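You operate a simulated robot arm through the tools that you are given. There is no shell and no other tool. Be economical: measure what you need, move in short steps, check, and stop when the job is done.

The job below is to be done with a simulated two-armed robot. You get a single attempt, and the scene is never put back.

## Task
Start the air at the pressure on the job card.
Fine: vent and drain shut and regulator set before the air is opened; air stays on, the gauge at that pressure.

Only the result counts: the job must be done as asked and must still hold three seconds after the hand-in. Knocking over, shifting, dropping, spilling or breaking anything else fails it.

## Robot
Two 7-joint arms with two-finger parallel grippers on one trunk, on a base that drives. Base frame: it is fixed to the floor where the robot stands at the start and does not move with it; the origin is under the middle of the robot, x ahead of it, y to its left, z up. Readings come in mm, degrees, newtons and seconds.
The left shoulder is at the start at [80, 131, 947], the right one opposite. With the tool pointing down near the work surface each hand reaches from about 200 to 800 mm from the robot's upright axis, wherever it stands, measured 20 degrees to its own side. Places, roughly: air gauge [600, -500, 1300]; air lever with the red grip [600, 0, 1300]; drain lever with the blue grip [600, -300, 1100]; fume fan switch [600, -700, 1100]; job card on the board [-3100, -2700, 0]; regulator knob [600, -300, 1300]; switch of the socket one [600, -700, 900]; switch of the socket two [600, -900, 900]; vent lever with the yellow grip [600, 0, 1000]. Payload 1.57 kg a hand.
Tool frame (each hand has its own): the origin (TCP) lies between the finger pads and is the grasp point; the fingertips stand 30 mm ahead of it; z points along the fingers, y is the line along which they close. Largest opening 110 mm; finger width 24, thickness 12; the body of the gripper, 48 by 112 mm, starts 78 mm behind the TCP.
Orientation is that of the tool frame in the base frame, as [roll, pitch, yaw] about the fixed x, y, z axes, in that order (R = Rz(yaw) Ry(pitch) Rx(roll)). With the fingers straight down and closing along the base's y, the tool's x points along the base's -x, its y along +y and its z along -z.

## Interface
- The arms move only by the tool apply_moves. It takes "left_increments", "right_increments" or both (then of equal length, played together; a hand with none holds still); each is a list of rows, each a list of 7 numbers: the turn, a rotation vector about the tool's x, y, z in degrees, then the shift along the tool's x, y, z in mm, then the closure in counts, from 0 (fully open) to 255 (shut). In form: [[wx, wy, wz, tx, ty, tz, jaw], ...]. A call has 1 to 10 rows; each row is the pose to reach, as a shift and turn from the pose commanded when the call began, along the tool's axes at that moment. Rows are played at 5 a second. More than 50 mm and 8.6 degrees between two rows, or a gripper value outside its range, and nothing of the call is played. Where a pose cannot be reached the arm comes as near as it can. A force on the tool above 40 N (or 10 N above the force at the start of the call, whichever is more), or a blocked arm, ends the call early, and 0.2 s more pass. Each finger travels about 108 mm/s and halts on what it meets, pressing with about 38 N; the grip force reading is that of the motor and also rises with nothing between the fingers. The clock runs only during rows and for 0.2 s after the last one: add rows that repeat a pose to give the fingers time. It gives the time, the measured TCP pose, the force on the tool (base axes), the opening and the grip force at its end, in the units of the frame above (readings bear some noise), with the torque about the TCP (base axes, N m) and any sound that the robot's microphone picked up, and new pictures: "views" is both (left out), scene, wrist or none (wrist: the cameras of the hands that moved).
- Cameras (640 x 400 px; columns grow to the right, rows downward): "scene" is now at [-50.8, -28.8, 1453.6]; the picture's right is [-0.32, -0.95, 0.00], its down [-0.21, 0.07, -0.97] and it looks along [0.92, -0.31, -0.22] (base axes); focal length 270 px, centre (320, 200). "left" rides on the left gripper at [70, -16, -141] in its tool frame; the picture's right is [0.23, 0.97, 0.00], its down [-0.86, 0.20, -0.48] and it looks along [-0.47, 0.11, 0.88] (tool axes); focal length 222 px, centre (320, 200). "right" rides on the right gripper at [70, 16, -141] in its tool frame; the picture's right is [-0.23, 0.97, 0.00], its down [-0.86, -0.20, -0.48] and it looks along [-0.47, -0.11, 0.88] (tool axes); focal length 222 px, centre (320, 200). There is no depth. A picture from a camera that has moved, and an enlarged one, comes with that camera's place and axes in the base frame and with its lens.
- roll_base(legs): drives the robot by 1 to 6 legs, each [ahead, left, turn to the left] in mm, mm and degrees, along the robot's own axes; the way and the turn of a leg run together, so that a leg with both is an arc; at most 1500 mm and 180 degrees a leg. The arms and the cameras ride along, it lands a little off, and it stops where it bumps. It gives what a move gives, and a new picture of the scene camera.
- turn_head(pan, tilt): turns the head with the scene camera to pan (to the left, within 109 degrees either way) and tilt (down, from -29 to 69), counted from straight ahead of the robot. It gives what a move gives, and a new picture of the scene camera.
- close_up(camera, box): a new picture of the part [left, top, right, bottom] of that camera's present view, enlarged. It takes no simulated time.
- hand_in(): hands the job in; it is judged then, once.

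Work in short steps. Places have to be worked out from the pictures, the camera data and where the tool is seen: move nearer, look again, correct. Check each grasp and each placing, and mend what went wrong. You have 120 turns and 260 pictures in all, those below and enlarged ones among them. Open the grippers and draw the arms clear of the work before you hand the job in, unless the task says otherwise; then end with one line.

The tools are called by a JSON object that holds its "fn" and its "kwargs". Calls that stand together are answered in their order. apply_moves: Moves the arms, as the interface text tells. Its arguments: {"type":"object","properties":{"left_increments":{"type":"array","items":{"type":"array","items":{"type":"number"}}},"right_increments":{"type":"array","items":{"type":"array","items":{"type":"number"}}},"views":{"type":"string","enum":["both","scene","wrist","none"]}},"required":[]} The other tools are called the same way: roll_base (legs) drives the base; turn_head (pan, tilt) turns the head that bears the scene camera; close_up (camera, box) takes an enlarged picture of a part of a camera's view; hand_in () hands the job in.

At the start:

```text
clock: 0.0
left_tool_pos: [433.8, 9.6, 1370.1]
left_ee_rot: [179.9, 0.1, -179.9]
left_contact_force: [0.8, -0.1, 0.4]
left_ft_torque: [0.0, 0.01, 0.01]
left_width: 109.9
left_gripper_force: 0.0
right_tool_pos: [398.8, -319.3, 1401.7]
right_ee_rot: [-180.0, 0.0, 180.0]
right_contact_force: [0.7, -0.2, 0.2]
right_ft_torque: [0.01, 0.0, -0.02]
right_width: 110.0
right_gripper_force: 0.0
robot x, y, heading: [0.8, 1.4, 0.1]
head pan, tilt: [-18.6, 12.9]
```

scene: 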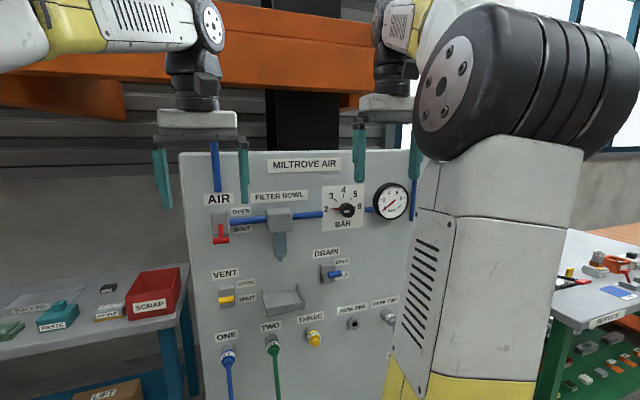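
right: 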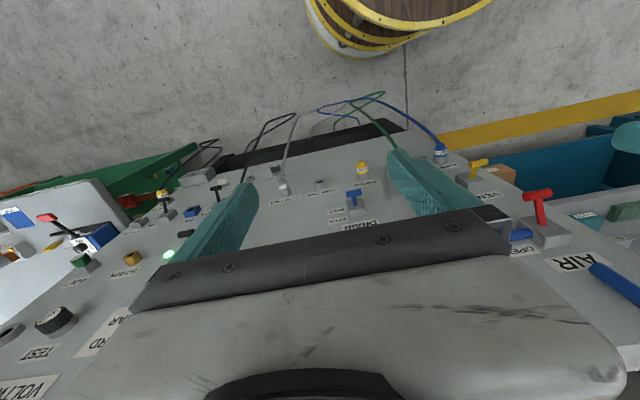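
left: 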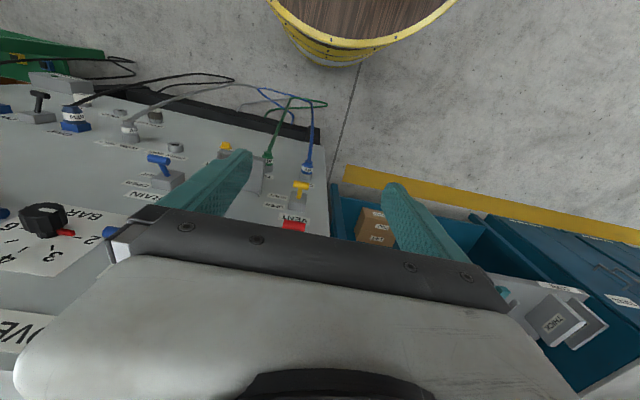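

The panel is in view; I enlarge it to read the levers, knob and gauge.

{"fn": "close_up", "kwargs": {"camera": "scene", "box": [190, 150, 430, 300]}}

{"fn": "turn_head", "kwargs": {"pan": -109, "tilt": 5}}

```text
2.67 times, centred on (310, 225) of scene
camera zoom: at [-50.8, -28.8, 1453.6], right [-0.32, -0.95, 0.0], down [-0.21, 0.07, -0.97], along [0.92, -0.31, -0.22], focal length 719 px, centre (347, 133)
```

zoom: 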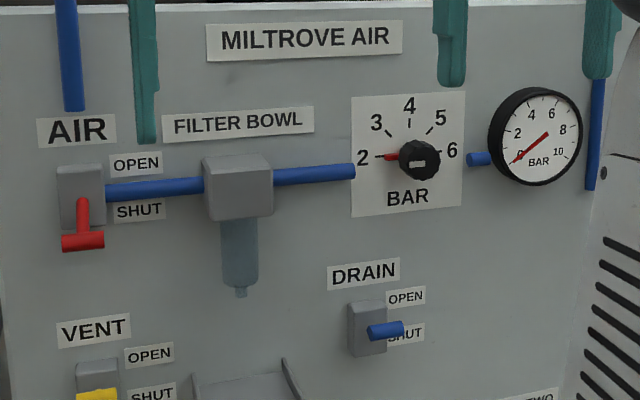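

```text
clock: 1.6
left_tool_pos: [432.9, 9.1, 1368.8]
left_ee_rot: [-179.9, 0.0, -180.0]
left_contact_force: [-0.7, -0.5, 0.7]
left_ft_torque: [-0.03, 0.0, -0.02]
left_width: 109.8
left_gripper_force: 0.1
right_tool_pos: [399.0, -319.9, 1401.6]
right_ee_rot: [-180.0, 0.0, -179.9]
right_contact_force: [-0.8, -0.3, 0.2]
right_ft_torque: [-0.02, -0.04, 0.03]
right_width: 110.0
right_gripper_force: 0.1
robot x, y, heading: [3.0, 1.4, 0.6]
head pan, tilt: [-108.9, 5.0]
camera scene: at [-168.8, -86.0, 1466.4], right [-0.95, 0.32, 0.0], down [0.03, 0.08, -1.0], along [-0.32, -0.94, -0.09], focal length 270 px, centre (320, 200)
```

scene: 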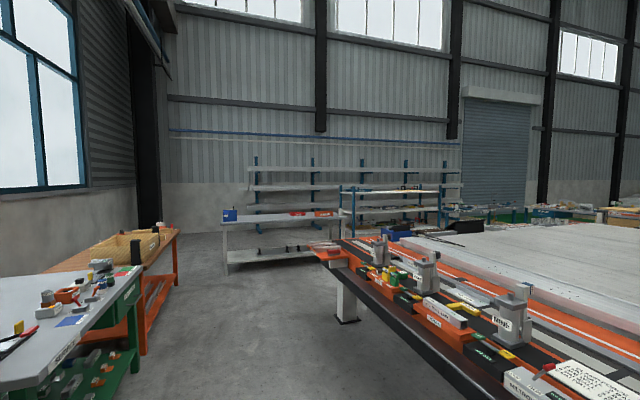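

The air lever is down at SHUT, the gauge reads 0 and the knob is on 2. The card is behind the robot, so I back off a little and turn right to look.

{"fn": "roll_base", "kwargs": {"legs": [[-150, 0, 0], [0, 0, -90]]}}

{"fn": "turn_head", "kwargs": {"pan": -50, "tilt": 10}}

```text
clock: 6.8
left_tool_pos: [-139.0, -433.2, 1369.9]
left_ee_rot: [-180.0, 0.0, 90.2]
left_contact_force: [-0.1, 0.6, -0.2]
left_ft_torque: [0.01, 0.0, 0.02]
left_width: 109.8
left_gripper_force: 0.0
right_tool_pos: [-467.8, -402.0, 1402.1]
right_ee_rot: [179.9, 0.0, 90.1]
right_contact_force: [-0.6, -1.1, -0.3]
right_ft_torque: [-0.02, -0.01, 0.02]
right_width: 110.1
right_gripper_force: 0.0
robot x, y, heading: [-146.6, -4.7, -89.8]
head pan, tilt: [-108.9, 5.0]
camera scene: at [-236.0, 170.1, 1466.4], right [0.32, 0.95, 0.0], down [0.08, -0.03, -1.0], along [-0.94, 0.32, -0.09], focal length 270 px, centre (320, 200)
```

scene: 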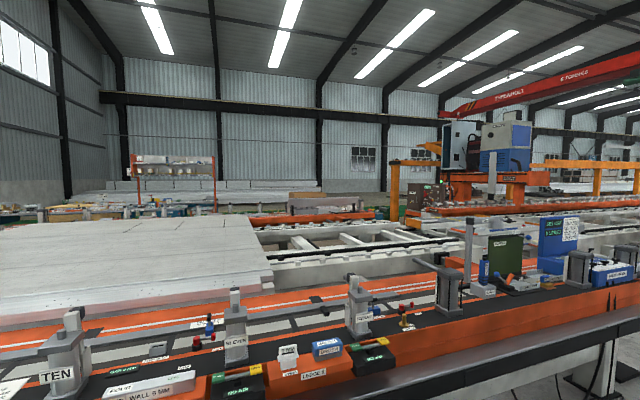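

```text
clock: 8.1
left_tool_pos: [-138.2, -432.7, 1369.5]
left_ee_rot: [180.0, 0.0, 90.2]
left_contact_force: [-0.1, -0.4, -0.4]
left_ft_torque: [0.0, -0.02, -0.01]
left_width: 110.0
left_gripper_force: 0.0
right_tool_pos: [-468.0, -400.6, 1401.9]
right_ee_rot: [180.0, 0.0, 90.2]
right_contact_force: [0.0, -0.1, -0.5]
right_ft_torque: [0.0, 0.01, 0.0]
right_width: 109.9
right_gripper_force: 0.0
robot x, y, heading: [-147.4, -0.9, -89.7]
head pan, tilt: [-50.0, 10.0]
camera scene: at [-220.1, 80.8, 1458.4], right [-0.64, 0.76, 0.0], down [0.13, 0.11, -0.98], along [-0.75, -0.63, -0.17], focal length 270 px, centre (320, 200)
```

scene: 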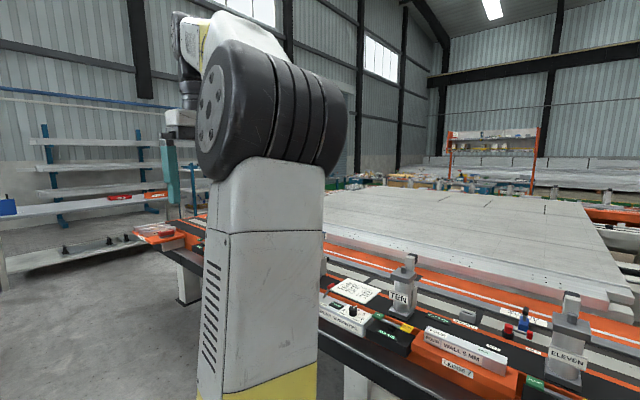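

The right arm hides the direction of the card. I drive ahead along the free aisle and look again.

{"fn": "roll_base", "kwargs": {"legs": [[1300, 0, 0]]}}

{"fn": "turn_head", "kwargs": {"pan": -75, "tilt": 10}}

```text
clock: 14.6
left_tool_pos: [-165.7, -1718.5, 1369.8]
left_ee_rot: [-180.0, -0.1, 88.6]
left_contact_force: [0.0, 0.0, 0.0]
left_ft_torque: [0.02, 0.0, 0.02]
left_width: 110.0
left_gripper_force: 0.1
right_tool_pos: [-494.0, -1678.6, 1402.6]
right_ee_rot: [180.0, 0.0, 88.5]
right_contact_force: [-0.3, 0.9, 0.1]
right_ft_torque: [0.0, 0.02, 0.0]
right_width: 109.9
right_gripper_force: 0.0
robot x, y, heading: [-159.1, -1282.5, -91.5]
head pan, tilt: [-50.0, 10.0]
camera scene: at [-232.2, -1203.4, 1458.3], right [-0.62, 0.78, 0.0], down [0.14, 0.11, -0.98], along [-0.77, -0.61, -0.17], focal length 270 px, centre (320, 200)
```

scene: 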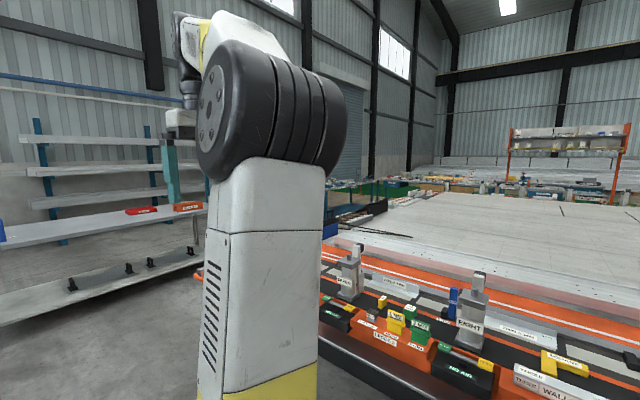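

```text
clock: 15.5
left_tool_pos: [-166.0, -1719.4, 1369.6]
left_ee_rot: [180.0, 0.0, 88.5]
left_contact_force: [0.2, -0.9, -0.3]
left_ft_torque: [0.02, -0.03, 0.0]
left_width: 110.1
left_gripper_force: 0.1
right_tool_pos: [-493.9, -1677.0, 1402.2]
right_ee_rot: [179.9, 0.0, 88.5]
right_contact_force: [1.0, 0.9, -0.2]
right_ft_torque: [0.0, -0.01, 0.0]
right_width: 110.0
right_gripper_force: 0.1
robot x, y, heading: [-168.3, -1284.5, -91.4]
head pan, tilt: [-75.0, 10.0]
camera scene: at [-249.8, -1167.3, 1458.4], right [-0.23, 0.97, 0.0], down [0.17, 0.04, -0.98], along [-0.96, -0.23, -0.17], focal length 270 px, centre (320, 200)
```

scene: 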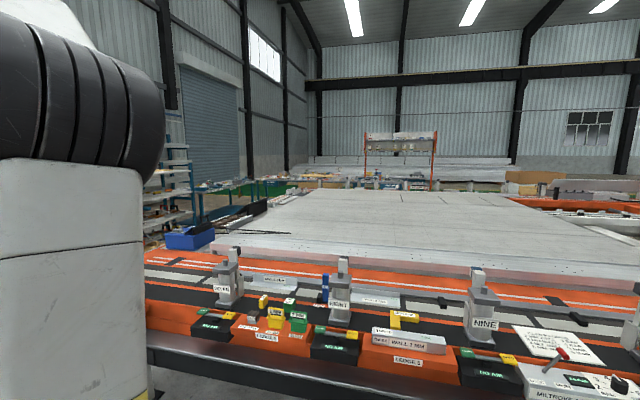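

I enlarge the direction where the card should be.

{"fn": "close_up", "kwargs": {"camera": "scene", "box": [150, 150, 350, 275]}}

{"fn": "close_up", "kwargs": {"camera": "scene", "box": [500, 310, 640, 400]}}

```text
3.20 times, centred on (250, 212) of scene
camera zoom: at [-249.8, -1167.3, 1458.4], right [-0.23, 0.97, 0.0], down [0.17, 0.04, -0.98], along [-0.96, -0.23, -0.17], focal length 862 px, centre (544, 160)
```

zoom: 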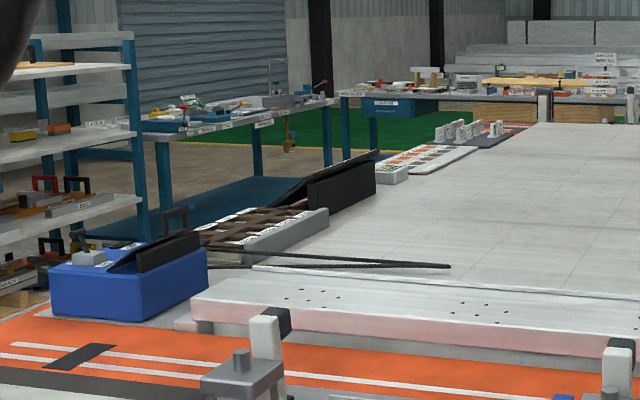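

```text
4.44 times, centred on (570, 355) of scene
camera zoom: at [-249.8, -1167.3, 1458.4], right [-0.23, 0.97, 0.0], down [0.17, 0.04, -0.98], along [-0.96, -0.23, -0.17], focal length 1198 px, centre (-791, -489)
```

zoom: 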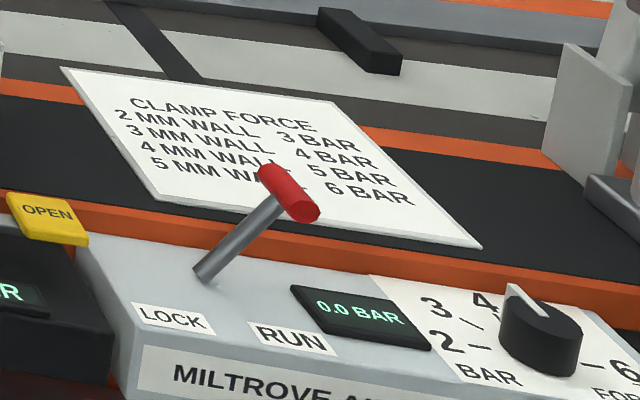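

No job card seen yet; I drive further down the aisle to view that area from the side.

{"fn": "roll_base", "kwargs": {"legs": [[1100, 0, 0]]}}

{"fn": "turn_head", "kwargs": {"pan": -95, "tilt": 10}}

```text
clock: 21.0
left_tool_pos: [-202.2, -2796.9, 1369.0]
left_ee_rot: [180.0, 0.0, 88.0]
left_contact_force: [-0.5, 0.2, -0.5]
left_ft_torque: [0.02, 0.01, -0.01]
left_width: 109.7
left_gripper_force: 0.0
right_tool_pos: [-531.1, -2752.2, 1401.8]
right_ee_rot: [-179.9, 0.0, 88.0]
right_contact_force: [-0.5, -0.2, 0.4]
right_ft_torque: [-0.01, 0.0, -0.01]
right_width: 109.9
right_gripper_force: 0.1
robot x, y, heading: [-197.6, -2363.6, -92.0]
head pan, tilt: [-75.0, 10.0]
camera scene: at [-281.7, -2243.8, 1458.3], right [-0.22, 0.97, 0.0], down [0.17, 0.04, -0.98], along [-0.96, -0.22, -0.17], focal length 270 px, centre (320, 200)
```

scene: 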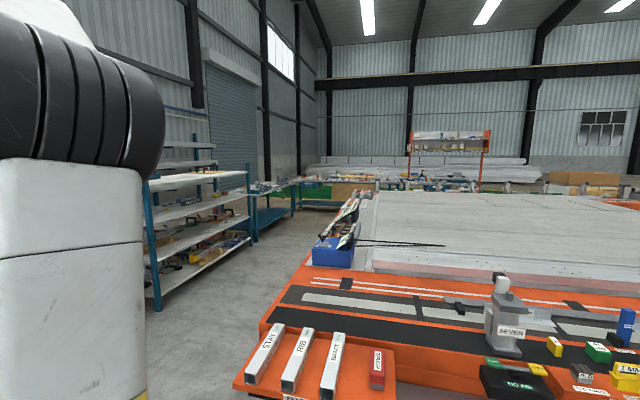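

```text
clock: 21.8
left_tool_pos: [-203.5, -2796.3, 1370.5]
left_ee_rot: [-180.0, 0.0, 88.0]
left_contact_force: [-0.3, -0.4, -0.3]
left_ft_torque: [0.01, -0.01, 0.01]
left_width: 110.1
left_gripper_force: 0.0
right_tool_pos: [-530.5, -2750.7, 1402.9]
right_ee_rot: [-180.0, 0.1, 88.0]
right_contact_force: [0.2, -0.2, 0.7]
right_ft_torque: [-0.02, 0.0, 0.01]
right_width: 110.0
right_gripper_force: 0.1
robot x, y, heading: [-196.9, -2362.5, -92.0]
head pan, tilt: [-95.0, 10.0]
camera scene: at [-283.4, -2211.6, 1458.4], right [0.12, 0.99, 0.0], down [0.17, -0.02, -0.98], along [-0.98, 0.12, -0.17], focal length 270 px, centre (320, 200)
```

scene: 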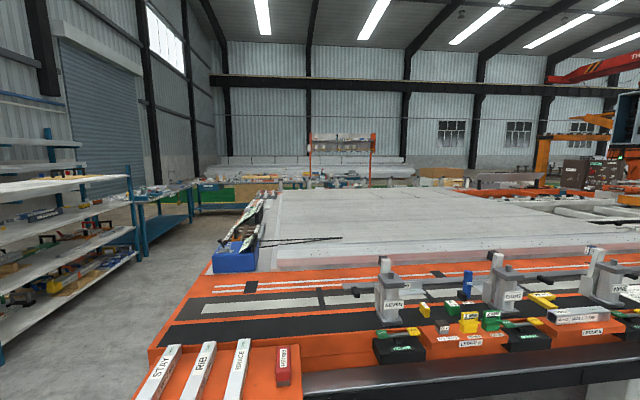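

Boards standing by the blue box face this way; I enlarge them.

{"fn": "close_up", "kwargs": {"camera": "scene", "box": [200, 180, 296, 280]}}

```text
4.00 times, centred on (248, 230) of scene
camera zoom: at [-283.4, -2211.6, 1458.4], right [0.12, 0.99, 0.0], down [0.17, -0.02, -0.98], along [-0.98, 0.12, -0.17], focal length 1078 px, centre (608, 80)
```

zoom: 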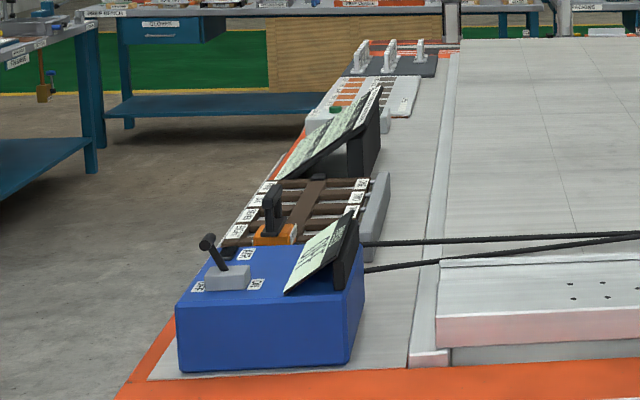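

The card is likely on one of the sloped screens, seen best from the aisle at y about -3300. I look ahead to check the way.

{"fn": "turn_head", "kwargs": {"pan": -20, "tilt": 25}}

{"fn": "turn_head", "kwargs": {"pan": -109, "tilt": 25}}

```text
clock: 23.3
left_tool_pos: [-203.6, -2796.7, 1369.2]
left_ee_rot: [180.0, 0.0, 88.1]
left_contact_force: [0.1, 1.6, -0.1]
left_ft_torque: [-0.01, -0.02, -0.02]
left_width: 110.1
left_gripper_force: 0.1
right_tool_pos: [-530.5, -2750.9, 1402.2]
right_ee_rot: [-180.0, 0.0, 88.0]
right_contact_force: [0.1, -0.6, 0.0]
right_ft_torque: [-0.01, 0.01, -0.02]
right_width: 109.9
right_gripper_force: 0.1
robot x, y, heading: [-195.6, -2366.5, -92.2]
head pan, tilt: [-20.0, 25.0]
camera scene: at [-225.7, -2308.3, 1434.0], right [-0.93, 0.38, 0.0], down [0.16, 0.39, -0.91], along [-0.34, -0.84, -0.42], focal length 270 px, centre (320, 200)
```

scene: 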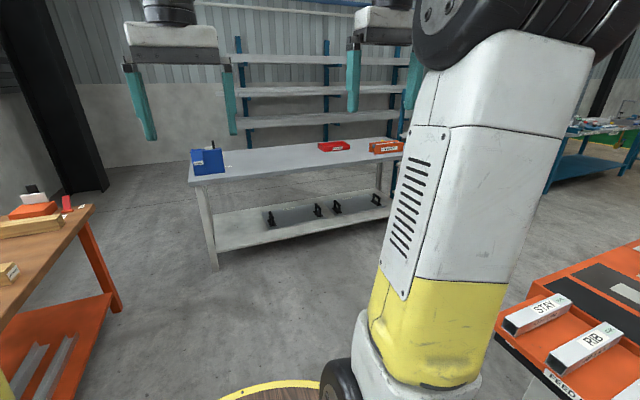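

```text
clock: 24.9
left_tool_pos: [-203.1, -2796.3, 1370.2]
left_ee_rot: [180.0, -0.1, 87.9]
left_contact_force: [-0.9, -0.1, 0.4]
left_ft_torque: [-0.01, -0.02, 0.0]
left_width: 109.9
left_gripper_force: 0.1
right_tool_pos: [-530.0, -2753.6, 1401.9]
right_ee_rot: [180.0, 0.1, 88.0]
right_contact_force: [-0.5, -0.3, 0.1]
right_ft_torque: [0.02, -0.02, 0.03]
right_width: 109.9
right_gripper_force: 0.1
robot x, y, heading: [-198.4, -2361.8, -92.1]
head pan, tilt: [-108.9, 25.0]
camera scene: at [-277.2, -2190.1, 1434.0], right [0.36, 0.93, 0.0], down [0.39, -0.15, -0.91], along [-0.85, 0.32, -0.42], focal length 270 px, centre (320, 200)
```

scene: 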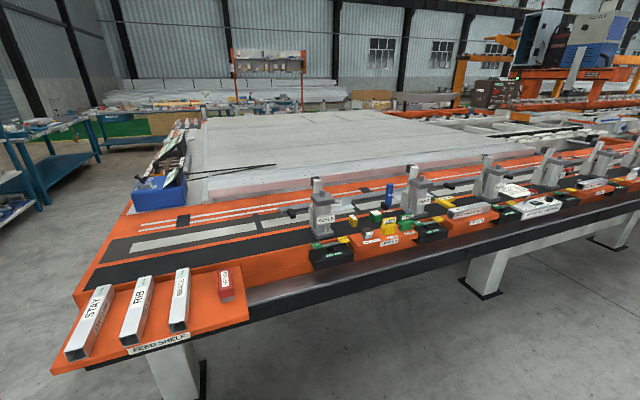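

The aisle between machine and table is about 1.3 m wide. I drive into it, turn to face along it, and go on next to the sloped screens.

{"fn": "roll_base", "kwargs": {"legs": [[880, 0, 2], [0, 0, -90], [1300, 0, 0]]}}

{"fn": "turn_head", "kwargs": {"pan": -65, "tilt": 15}}

```text
clock: 39.6
left_tool_pos: [-1935.6, -3250.3, 1370.3]
left_ee_rot: [-180.0, 0.0, -1.4]
left_contact_force: [-0.2, -0.5, 0.2]
left_ft_torque: [0.03, 0.03, 0.01]
left_width: 110.0
left_gripper_force: 0.1
right_tool_pos: [-1894.2, -2922.8, 1400.3]
right_ee_rot: [180.0, 0.0, -1.4]
right_contact_force: [-0.7, -0.4, -0.3]
right_ft_torque: [0.03, -0.02, 0.03]
right_width: 110.1
right_gripper_force: 0.1
robot x, y, heading: [-1501.4, -3249.0, 178.9]
head pan, tilt: [-108.9, 25.0]
camera scene: at [-1330.5, -3167.3, 1434.0], right [0.94, -0.35, 0.0], down [-0.15, -0.4, -0.91], along [0.31, 0.85, -0.42], focal length 270 px, centre (320, 200)
```

scene: 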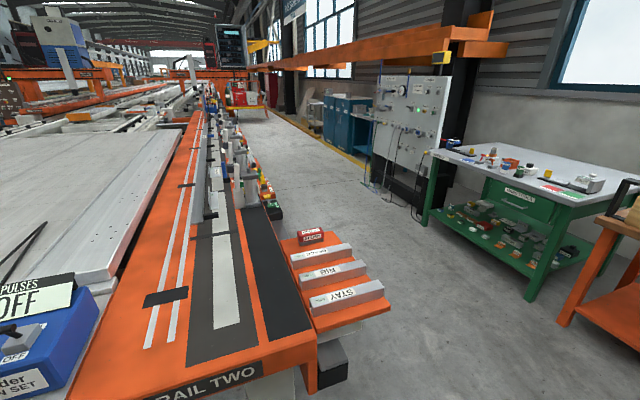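

```text
clock: 40.7
left_tool_pos: [-1936.9, -3249.6, 1369.6]
left_ee_rot: [-179.9, 0.0, -1.4]
left_contact_force: [0.0, 0.3, 0.6]
left_ft_torque: [-0.03, -0.01, 0.03]
left_width: 110.2
left_gripper_force: 0.0
right_tool_pos: [-1893.6, -2922.8, 1403.1]
right_ee_rot: [-180.0, 0.1, -1.3]
right_contact_force: [-0.3, -0.2, -0.2]
right_ft_torque: [0.0, 0.0, 0.02]
right_width: 110.1
right_gripper_force: 0.0
robot x, y, heading: [-1502.8, -3250.0, 178.8]
head pan, tilt: [-65.0, 15.0]
camera scene: at [-1399.8, -3168.1, 1450.2], right [0.92, 0.4, 0.0], down [0.1, -0.24, -0.97], along [-0.39, 0.89, -0.26], focal length 270 px, centre (320, 200)
```

scene: 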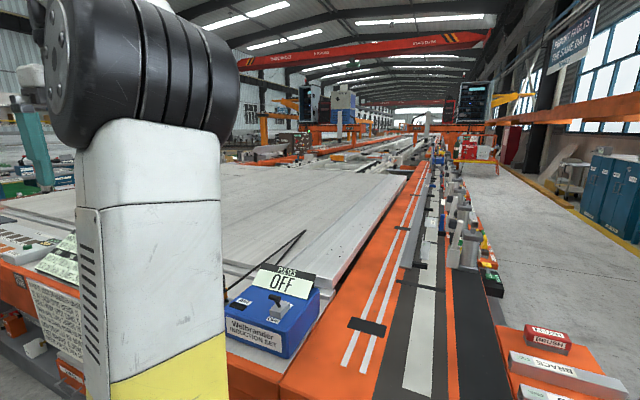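

A notice sheet hangs on the machine's side further on; I drive 1100 mm more along the aisle.

{"fn": "roll_base", "kwargs": {"legs": [[1100, 0, 0]]}}

{"fn": "turn_head", "kwargs": {"pan": -80, "tilt": 30}}

```text
clock: 46.4
left_tool_pos: [-3037.1, -3232.1, 1371.0]
left_ee_rot: [-180.0, -0.1, -0.9]
left_contact_force: [0.0, -0.7, 0.3]
left_ft_torque: [-0.01, -0.01, 0.02]
left_width: 110.1
left_gripper_force: 0.1
right_tool_pos: [-2999.1, -2905.4, 1402.2]
right_ee_rot: [180.0, 0.0, -0.9]
right_contact_force: [-0.2, 0.1, 0.0]
right_ft_torque: [-0.01, 0.04, 0.02]
right_width: 110.2
right_gripper_force: 0.1
robot x, y, heading: [-2606.4, -3228.8, 179.1]
head pan, tilt: [-65.0, 15.0]
camera scene: at [-2502.0, -3145.8, 1450.2], right [0.91, 0.41, 0.0], down [0.11, -0.24, -0.97], along [-0.39, 0.88, -0.26], focal length 270 px, centre (320, 200)
```

scene: 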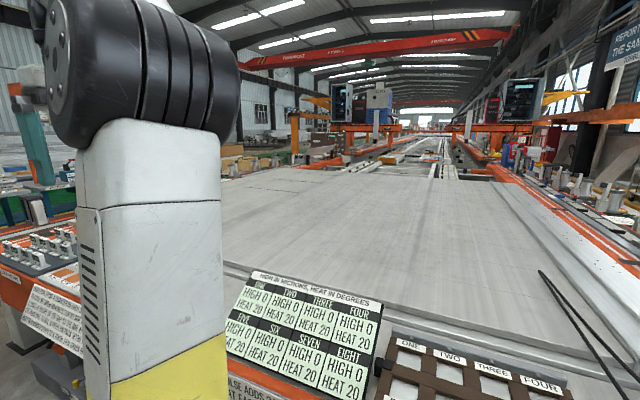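

```text
clock: 47.1
left_tool_pos: [-3037.4, -3231.8, 1369.9]
left_ee_rot: [180.0, 0.0, -0.9]
left_contact_force: [-0.6, -0.2, -0.2]
left_ft_torque: [0.01, 0.05, 0.01]
left_width: 110.0
left_gripper_force: 0.3
right_tool_pos: [-2998.9, -2904.3, 1401.7]
right_ee_rot: [-179.9, 0.0, -0.8]
right_contact_force: [-0.1, 0.7, -0.2]
right_ft_torque: [0.01, -0.02, -0.02]
right_width: 110.0
right_gripper_force: 0.0
robot x, y, heading: [-2604.2, -3230.2, 179.0]
head pan, tilt: [-80.0, 30.0]
camera scene: at [-2478.3, -3141.7, 1426.1], right [0.99, 0.16, 0.0], down [0.08, -0.49, -0.87], along [-0.14, 0.86, -0.5], focal length 270 px, centre (320, 200)
```

scene: 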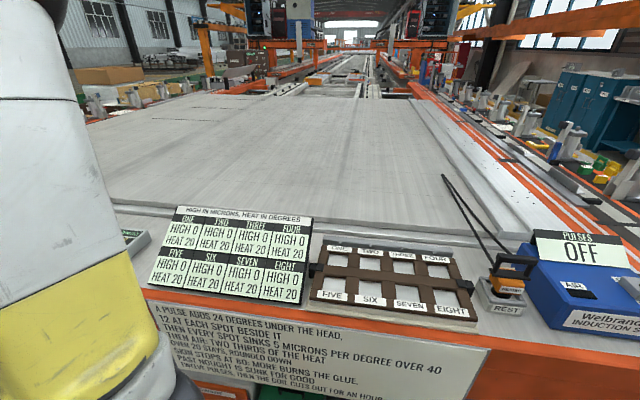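

This sheet is about another job. I look ahead before going on.

{"fn": "turn_head", "kwargs": {"pan": -10, "tilt": 20}}

{"fn": "turn_head", "kwargs": {"pan": 60, "tilt": 20}}

```text
clock: 48.5
left_tool_pos: [-3037.7, -3232.2, 1369.4]
left_ee_rot: [179.9, 0.0, -0.9]
left_contact_force: [1.1, -0.4, 0.3]
left_ft_torque: [-0.01, -0.02, 0.0]
left_width: 110.4
left_gripper_force: 0.2
right_tool_pos: [-2998.5, -2902.7, 1402.0]
right_ee_rot: [-179.9, 0.0, -0.9]
right_contact_force: [-0.5, -0.1, 1.0]
right_ft_torque: [0.0, 0.0, -0.01]
right_width: 109.8
right_gripper_force: 0.1
robot x, y, heading: [-2604.1, -3230.0, 179.1]
head pan, tilt: [-10.0, 20.0]
camera scene: at [-2555.4, -3213.4, 1442.1], right [0.19, 0.98, 0.0], down [0.34, -0.06, -0.94], along [-0.92, 0.18, -0.34], focal length 270 px, centre (320, 200)
```

scene: 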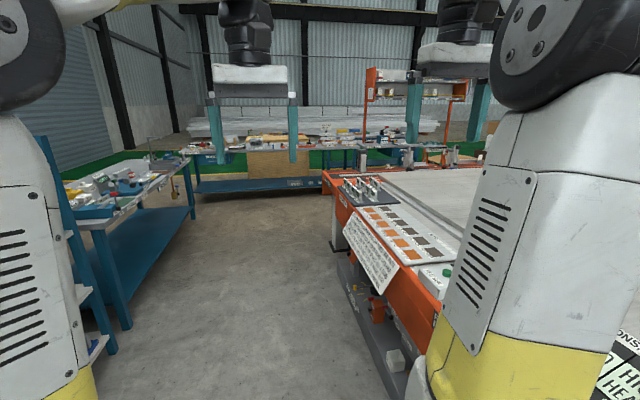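

```text
clock: 50.0
left_tool_pos: [-3037.6, -3232.9, 1370.2]
left_ee_rot: [179.9, 0.1, -0.9]
left_contact_force: [-0.3, -0.6, 0.4]
left_ft_torque: [0.02, 0.02, -0.02]
left_width: 110.2
left_gripper_force: 0.0
right_tool_pos: [-2998.9, -2905.0, 1402.5]
right_ee_rot: [-180.0, 0.0, -0.9]
right_contact_force: [0.1, -0.6, -0.2]
right_ft_torque: [0.0, -0.03, 0.0]
right_width: 110.0
right_gripper_force: 0.1
robot x, y, heading: [-2604.0, -3233.4, 178.9]
head pan, tilt: [60.0, 20.0]
camera scene: at [-2511.8, -3310.9, 1442.1], right [-0.86, 0.51, 0.0], down [0.18, 0.29, -0.94], along [-0.48, -0.81, -0.34], focal length 270 px, centre (320, 200)
```

scene: 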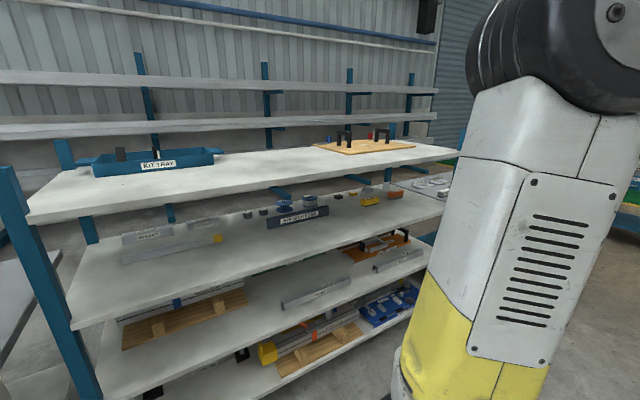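

The aisle is clear; another sheet hangs on the machine side further on. I go ahead 750 mm and look right.

{"fn": "roll_base", "kwargs": {"legs": [[750, 0, 0]]}}

{"fn": "turn_head", "kwargs": {"pan": -85, "tilt": 35}}

```text
clock: 54.0
left_tool_pos: [-3785.2, -3256.0, 1371.1]
left_ee_rot: [179.9, 0.0, 1.5]
left_contact_force: [0.4, -0.8, 0.2]
left_ft_torque: [0.01, 0.0, 0.02]
left_width: 109.9
left_gripper_force: 0.1
right_tool_pos: [-3760.7, -2925.7, 1403.0]
right_ee_rot: [-180.0, 0.1, 1.5]
right_contact_force: [-0.1, 0.0, -0.1]
right_ft_torque: [-0.01, 0.01, -0.01]
right_width: 110.3
right_gripper_force: 0.0
robot x, y, heading: [-3351.1, -3236.6, -178.3]
head pan, tilt: [60.0, 20.0]
camera scene: at [-3257.0, -3311.1, 1442.1], right [-0.88, 0.48, 0.0], down [0.16, 0.3, -0.94], along [-0.45, -0.83, -0.34], focal length 270 px, centre (320, 200)
```

scene: 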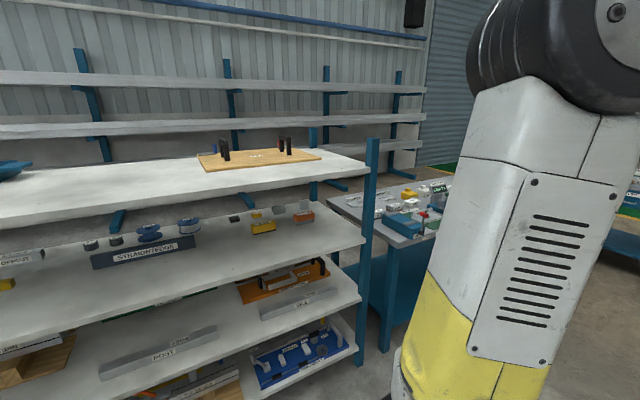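

```text
clock: 56.3
left_tool_pos: [-3785.4, -3254.6, 1370.4]
left_ee_rot: [-179.9, 0.1, 1.5]
left_contact_force: [-0.3, -0.1, -0.1]
left_ft_torque: [-0.01, 0.0, 0.0]
left_width: 110.1
left_gripper_force: 0.2
right_tool_pos: [-3761.6, -2925.8, 1402.1]
right_ee_rot: [179.9, 0.1, 1.5]
right_contact_force: [0.7, -0.1, -0.6]
right_ft_torque: [-0.01, 0.02, -0.03]
right_width: 110.3
right_gripper_force: 0.0
robot x, y, heading: [-3352.6, -3232.3, -178.3]
head pan, tilt: [-85.0, 35.0]
camera scene: at [-3222.7, -3141.8, 1418.2], right [0.99, 0.11, 0.0], down [0.07, -0.57, -0.82], along [-0.09, 0.81, -0.57], focal length 270 px, centre (320, 200)
```

scene: 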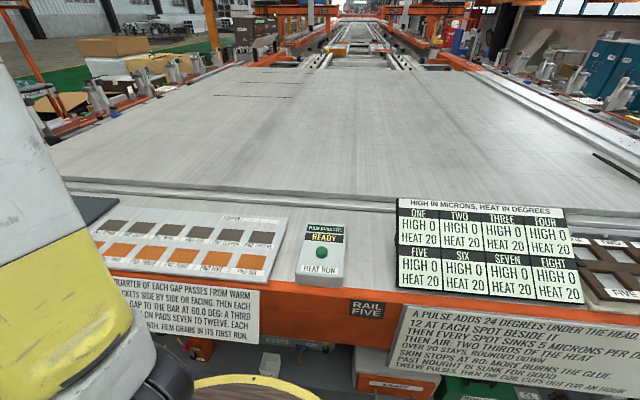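

No job card on top; the stated height is 0, so it may lie low. I look down at the floor and under the machine here.

{"fn": "turn_head", "kwargs": {"pan": -85, "tilt": 65}}

{"fn": "turn_head", "kwargs": {"pan": -109, "tilt": 50}}

```text
clock: 57.3
left_tool_pos: [-3785.8, -3254.2, 1370.1]
left_ee_rot: [179.9, 0.0, 1.5]
left_contact_force: [0.4, 0.9, 0.2]
left_ft_torque: [0.01, -0.01, -0.03]
left_width: 110.2
left_gripper_force: 0.0
right_tool_pos: [-3761.0, -2924.8, 1401.4]
right_ee_rot: [179.9, -0.1, 1.5]
right_contact_force: [0.8, -0.1, 0.6]
right_ft_torque: [0.01, 0.0, 0.05]
right_width: 110.1
right_gripper_force: 0.1
robot x, y, heading: [-3351.4, -3236.3, -178.7]
head pan, tilt: [-85.0, 65.0]
camera scene: at [-3219.5, -3168.9, 1378.4], right [0.99, 0.11, 0.0], down [0.1, -0.9, -0.42], along [-0.05, 0.42, -0.91], focal length 270 px, centre (320, 200)
```

scene: 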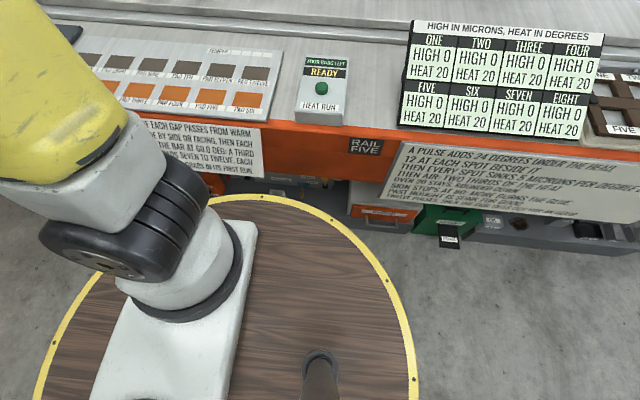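

```text
clock: 58.1
left_tool_pos: [-3785.4, -3255.3, 1371.1]
left_ee_rot: [179.9, 0.0, 1.5]
left_contact_force: [-0.3, -0.4, -0.6]
left_ft_torque: [-0.01, -0.03, -0.03]
left_width: 110.0
left_gripper_force: 0.0
right_tool_pos: [-3760.8, -2925.4, 1402.7]
right_ee_rot: [-180.0, 0.0, 1.5]
right_contact_force: [-0.3, 0.1, -0.4]
right_ft_torque: [-0.03, -0.01, -0.02]
right_width: 110.1
right_gripper_force: 0.1
robot x, y, heading: [-3355.4, -3234.2, -178.2]
head pan, tilt: [-108.9, 50.0]
camera scene: at [-3189.8, -3155.8, 1396.5], right [0.95, -0.3, 0.0], down [-0.23, -0.73, -0.64], along [0.19, 0.61, -0.77], focal length 270 px, centre (320, 200)
```

scene: 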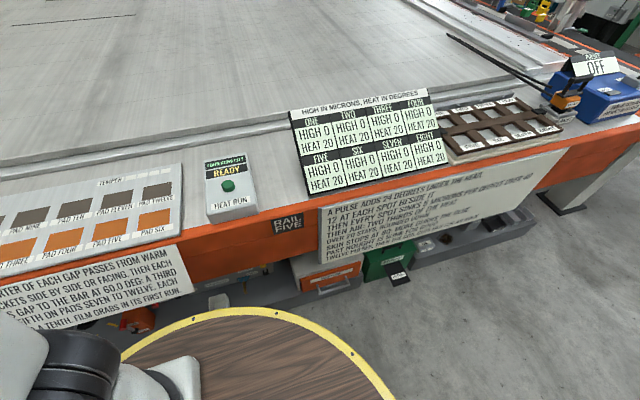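

I enlarge the under-machine strip.

{"fn": "close_up", "kwargs": {"camera": "scene", "box": [270, 230, 430, 330]}}

{"fn": "close_up", "kwargs": {"camera": "scene", "box": [110, 260, 310, 385]}}

```text
4.00 times, centred on (350, 280) of scene
camera zoom: at [-3189.8, -3155.8, 1396.5], right [0.95, -0.3, 0.0], down [-0.23, -0.73, -0.64], along [0.19, 0.61, -0.77], focal length 1078 px, centre (200, -120)
```

zoom: 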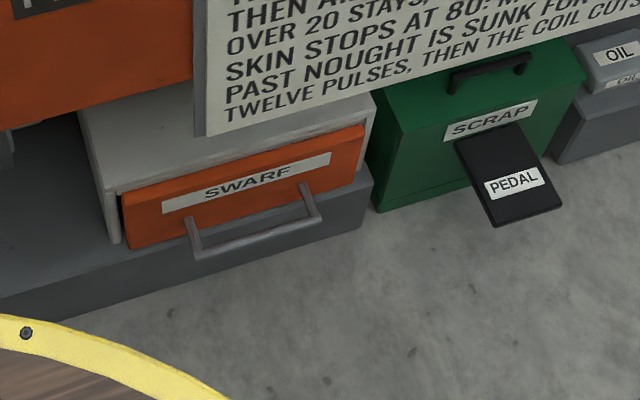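

```text
3.20 times, centred on (210, 322) of scene
camera zoom: at [-3189.8, -3155.8, 1396.5], right [0.95, -0.3, 0.0], down [-0.23, -0.73, -0.64], along [0.19, 0.61, -0.77], focal length 862 px, centre (672, -192)
```

zoom: 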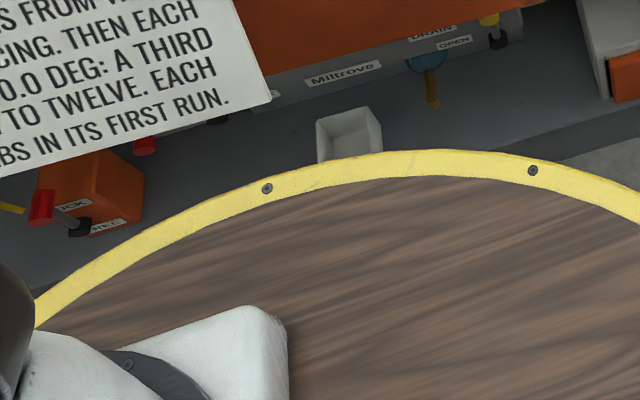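

Nothing legible yet. The stated spot (-3100, -2700, 0) is right beside my base rim, so I back off along the aisle to see it, low down.

{"fn": "roll_base", "kwargs": {"legs": [[-750, 150, 0]]}}

{"fn": "turn_head", "kwargs": {"pan": -70, "tilt": 50}}

```text
clock: 62.3
left_tool_pos: [-3031.2, -3387.0, 1370.1]
left_ee_rot: [-179.9, -0.1, 1.0]
left_contact_force: [0.6, 0.5, 0.9]
left_ft_torque: [-0.02, 0.01, 0.0]
left_width: 109.8
left_gripper_force: 0.0
right_tool_pos: [-3003.0, -3058.1, 1403.1]
right_ee_rot: [180.0, 0.0, 0.9]
right_contact_force: [-0.3, 0.3, 0.1]
right_ft_torque: [0.01, 0.01, 0.0]
right_width: 110.0
right_gripper_force: 0.0
robot x, y, heading: [-2601.5, -3372.5, -179.1]
head pan, tilt: [-108.9, 50.0]
camera scene: at [-2434.5, -3295.6, 1396.5], right [0.95, -0.31, 0.0], down [-0.24, -0.73, -0.64], along [0.2, 0.61, -0.77], focal length 270 px, centre (320, 200)
```

scene: 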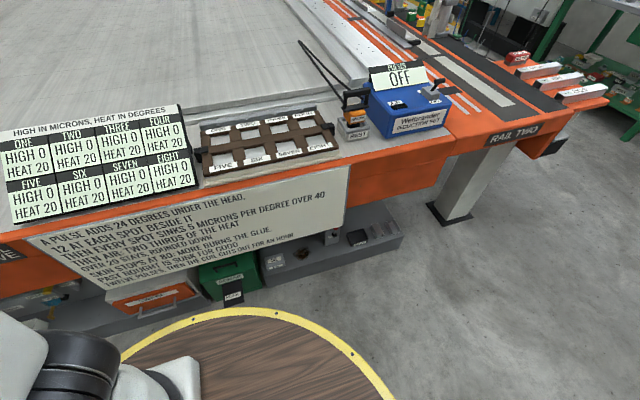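

```text
clock: 63.3
left_tool_pos: [-3029.5, -3387.5, 1369.7]
left_ee_rot: [-180.0, 0.0, 0.9]
left_contact_force: [-0.2, -0.5, 0.3]
left_ft_torque: [0.01, 0.03, 0.01]
left_width: 110.2
left_gripper_force: 0.1
right_tool_pos: [-3003.7, -3058.9, 1401.8]
right_ee_rot: [180.0, 0.1, 1.0]
right_contact_force: [-0.1, 0.1, -1.3]
right_ft_torque: [-0.01, 0.02, 0.0]
right_width: 109.7
right_gripper_force: 0.1
robot x, y, heading: [-2602.0, -3372.0, -179.2]
head pan, tilt: [-70.0, 50.0]
camera scene: at [-2485.6, -3296.9, 1396.5], right [0.93, 0.36, 0.0], down [0.27, -0.72, -0.64], along [-0.23, 0.6, -0.77], focal length 270 px, centre (320, 200)
```

scene: 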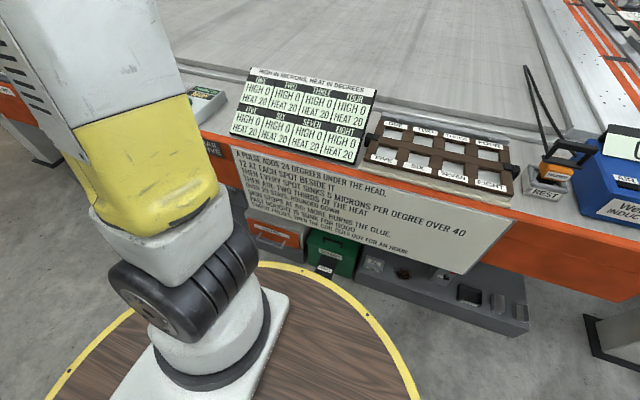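

I scan the surroundings from here for a board with a card.

{"fn": "turn_head", "kwargs": {"pan": 100, "tilt": 10}}

{"fn": "turn_head", "kwargs": {"pan": 20, "tilt": 8}}

{"fn": "turn_head", "kwargs": {"pan": -100, "tilt": 0}}

```text
clock: 65.9
left_tool_pos: [-3031.5, -3387.7, 1370.2]
left_ee_rot: [-180.0, 0.1, 0.8]
left_contact_force: [0.2, 0.5, -0.3]
left_ft_torque: [-0.03, -0.01, -0.04]
left_width: 110.0
left_gripper_force: 0.0
right_tool_pos: [-3003.4, -3058.5, 1402.2]
right_ee_rot: [179.9, 0.0, 0.9]
right_contact_force: [0.0, 0.5, -0.7]
right_ft_torque: [0.01, -0.03, -0.02]
right_width: 110.0
right_gripper_force: 0.0
robot x, y, heading: [-2595.3, -3373.5, -179.3]
head pan, tilt: [100.0, 10.0]
camera scene: at [-2440.7, -3460.2, 1458.4], right [-0.98, -0.19, 0.0], down [-0.03, 0.17, -0.98], along [0.19, -0.97, -0.17], focal length 270 px, centre (320, 200)
```

scene: 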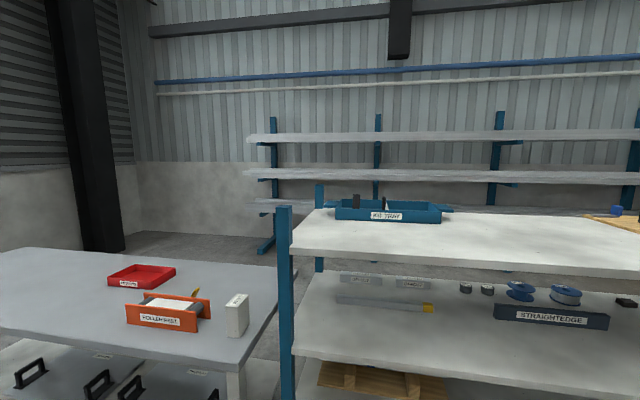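

```text
clock: 67.4
left_tool_pos: [-3031.6, -3387.5, 1370.6]
left_ee_rot: [180.0, 0.0, 0.9]
left_contact_force: [0.3, 0.1, -0.1]
left_ft_torque: [0.02, -0.02, 0.0]
left_width: 109.7
left_gripper_force: 0.1
right_tool_pos: [-3003.0, -3058.0, 1402.3]
right_ee_rot: [180.0, -0.1, 0.9]
right_contact_force: [0.5, -0.7, 0.4]
right_ft_torque: [0.03, -0.04, -0.01]
right_width: 110.0
right_gripper_force: 0.0
robot x, y, heading: [-2598.5, -3370.5, -179.0]
head pan, tilt: [20.0, 8.0]
camera scene: at [-2544.7, -3401.9, 1461.6], right [-0.36, 0.93, 0.0], down [0.13, 0.05, -0.99], along [-0.93, -0.35, -0.14], focal length 270 px, centre (320, 200)
```

scene: 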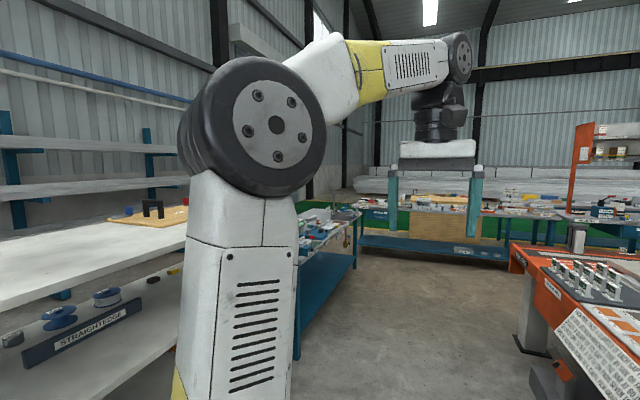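

```text
clock: 69.4
left_tool_pos: [-3030.8, -3387.0, 1370.4]
left_ee_rot: [179.9, 0.0, 0.9]
left_contact_force: [-0.6, 0.2, -0.4]
left_ft_torque: [0.04, -0.03, 0.03]
left_width: 110.1
left_gripper_force: 0.0
right_tool_pos: [-3002.5, -3058.2, 1402.2]
right_ee_rot: [-179.9, 0.0, 0.9]
right_contact_force: [0.0, 0.6, 0.1]
right_ft_torque: [0.03, 0.01, 0.01]
right_width: 109.8
right_gripper_force: 0.1
robot x, y, heading: [-2598.2, -3368.8, -179.0]
head pan, tilt: [-100.0, 0.0]
camera scene: at [-2444.0, -3280.0, 1474.4], right [0.99, -0.16, 0.0], down [0.0, 0.0, -1.0], along [0.16, 0.99, 0.0], focal length 270 px, centre (320, 200)
```

scene: 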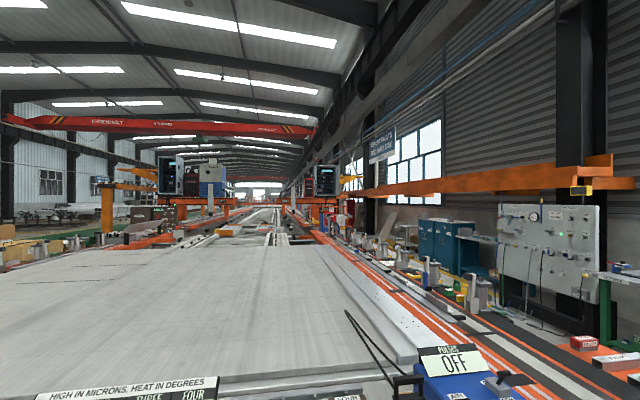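

The stated place may only be the board's reference point. The panel ("board") is visible from here, so I enlarge it, along with the blue board by the rail.

{"fn": "close_up", "kwargs": {"camera": "scene", "box": [480, 190, 620, 310]}}

{"fn": "close_up", "kwargs": {"camera": "scene", "box": [140, 120, 440, 250]}}

```text
3.33 times, centred on (550, 250) of scene
camera zoom: at [-2444.0, -3280.0, 1474.4], right [0.99, -0.16, 0.0], down [0.0, 0.0, -1.0], along [0.16, 0.99, 0.0], focal length 898 px, centre (-447, 33)
```

zoom: 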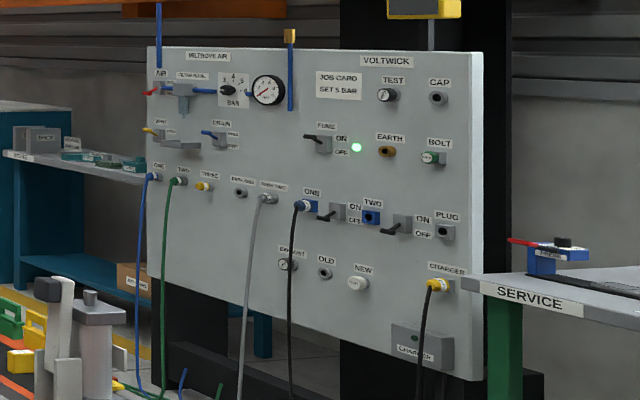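

```text
2.13 times, centred on (290, 185) of scene
camera zoom: at [-2444.0, -3280.0, 1474.4], right [0.99, -0.16, 0.0], down [0.0, 0.0, -1.0], along [0.16, 0.99, 0.0], focal length 575 px, centre (384, 232)
```

zoom: 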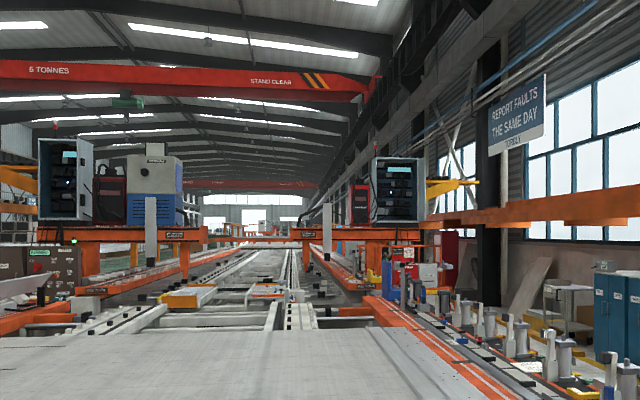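

The panel carries the job card: it reads "SET 5 BAR" (to be confirmed close up). I drive back the way I came.

{"fn": "roll_base", "kwargs": {"legs": [[-1400, -70, -1], [-970, 0, 0], [0, 0, -90]]}}

{"fn": "turn_head", "kwargs": {"pan": 0, "tilt": 25}}

```text
clock: 84.9
left_tool_pos: [-233.6, -2888.7, 1368.6]
left_ee_rot: [-180.0, 0.0, -92.4]
left_contact_force: [-0.6, -0.5, -0.2]
left_ft_torque: [-0.01, 0.03, -0.02]
left_width: 109.9
left_gripper_force: 0.1
right_tool_pos: [93.7, -2936.4, 1402.3]
right_ee_rot: [180.0, 0.1, -92.4]
right_contact_force: [0.0, 0.5, -0.1]
right_ft_torque: [-0.01, 0.02, 0.03]
right_width: 109.8
right_gripper_force: 0.0
robot x, y, heading: [-242.7, -3325.2, 87.7]
head pan, tilt: [-100.0, 0.0]
camera scene: at [-160.3, -3480.2, 1474.4], right [-0.22, -0.98, 0.0], down [0.0, 0.0, -1.0], along [0.98, -0.22, 0.0], focal length 270 px, centre (320, 200)
```

scene: 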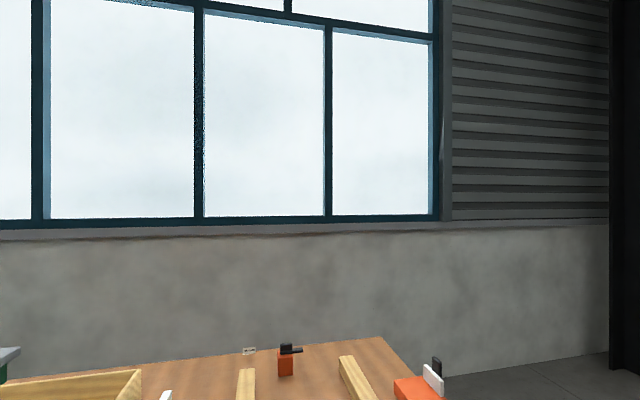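

```text
clock: 86.7
left_tool_pos: [-232.9, -2889.7, 1369.5]
left_ee_rot: [180.0, 0.1, -92.5]
left_contact_force: [-0.5, 0.0, -0.9]
left_ft_torque: [0.01, -0.02, 0.01]
left_width: 110.0
left_gripper_force: 0.0
right_tool_pos: [92.9, -2936.7, 1401.2]
right_ee_rot: [180.0, -0.1, -92.5]
right_contact_force: [-0.2, 0.1, 0.8]
right_ft_torque: [0.01, 0.0, -0.01]
right_width: 110.0
right_gripper_force: 0.2
robot x, y, heading: [-242.7, -3323.0, 87.8]
head pan, tilt: [0.0, 25.0]
camera scene: at [-244.2, -3368.8, 1434.0], right [1.0, -0.04, 0.0], down [-0.02, -0.42, -0.91], along [0.04, 0.91, -0.42], focal length 270 px, centre (320, 200)
```

scene: 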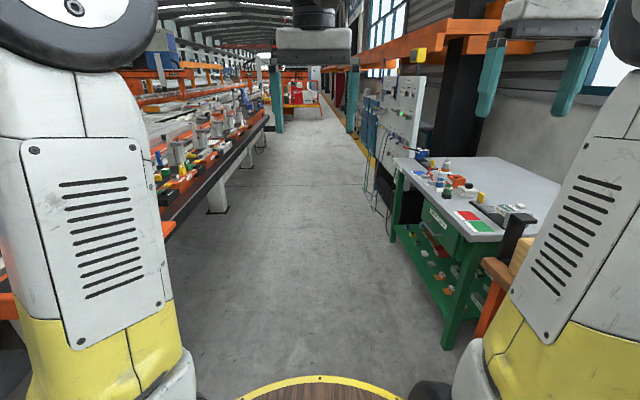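

The way back is clear. I drive to the front of the panel and turn to face it.

{"fn": "roll_base", "kwargs": {"legs": [[1500, 0, 2.3], [1450, 0, 0], [0, 0, -90]]}}

{"fn": "turn_head", "kwargs": {"pan": 0, "tilt": 14}}

```text
clock: 104.5
left_tool_pos: [186.1, -369.7, 1369.4]
left_ee_rot: [-180.0, 0.0, -176.6]
left_contact_force: [0.4, 0.4, 0.7]
left_ft_torque: [-0.01, 0.02, 0.03]
left_width: 109.6
left_gripper_force: 0.1
right_tool_pos: [171.7, -697.8, 1401.0]
right_ee_rot: [-180.0, 0.0, -176.6]
right_contact_force: [0.0, -0.2, -0.4]
right_ft_torque: [-0.03, -0.01, 0.01]
right_width: 110.1
right_gripper_force: 0.0
robot x, y, heading: [-243.5, -404.7, 3.5]
head pan, tilt: [0.0, 25.0]
camera scene: at [-292.0, -404.9, 1434.0], right [0.06, -1.0, 0.0], down [-0.42, -0.02, -0.91], along [0.9, 0.05, -0.42], focal length 270 px, centre (320, 200)
```

scene: 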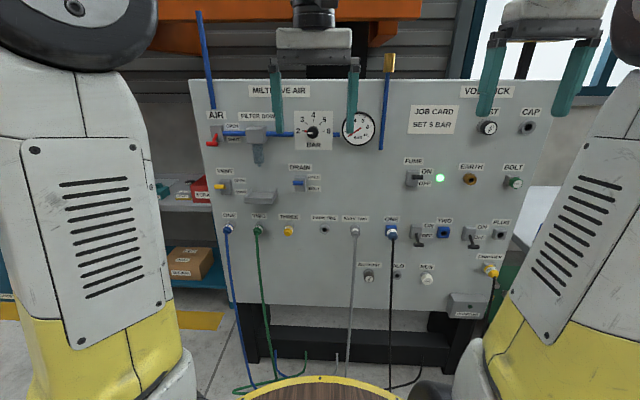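

```text
clock: 105.2
left_tool_pos: [186.1, -370.3, 1370.6]
left_ee_rot: [-180.0, 0.0, -176.8]
left_contact_force: [-0.6, 0.4, 0.2]
left_ft_torque: [0.01, -0.03, -0.01]
left_width: 109.9
left_gripper_force: 0.0
right_tool_pos: [172.0, -700.5, 1402.2]
right_ee_rot: [-180.0, -0.1, -176.7]
right_contact_force: [-0.5, 0.0, -1.0]
right_ft_torque: [-0.01, 0.01, -0.01]
right_width: 110.2
right_gripper_force: 0.1
robot x, y, heading: [-241.3, -399.2, 3.4]
head pan, tilt: [0.0, 14.0]
camera scene: at [-290.8, -404.8, 1451.8], right [0.06, -1.0, 0.0], down [-0.24, -0.01, -0.97], along [0.97, 0.06, -0.24], focal length 270 px, centre (320, 200)
```

scene: 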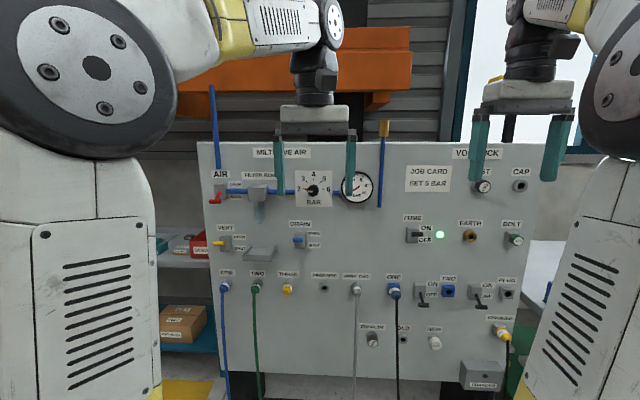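

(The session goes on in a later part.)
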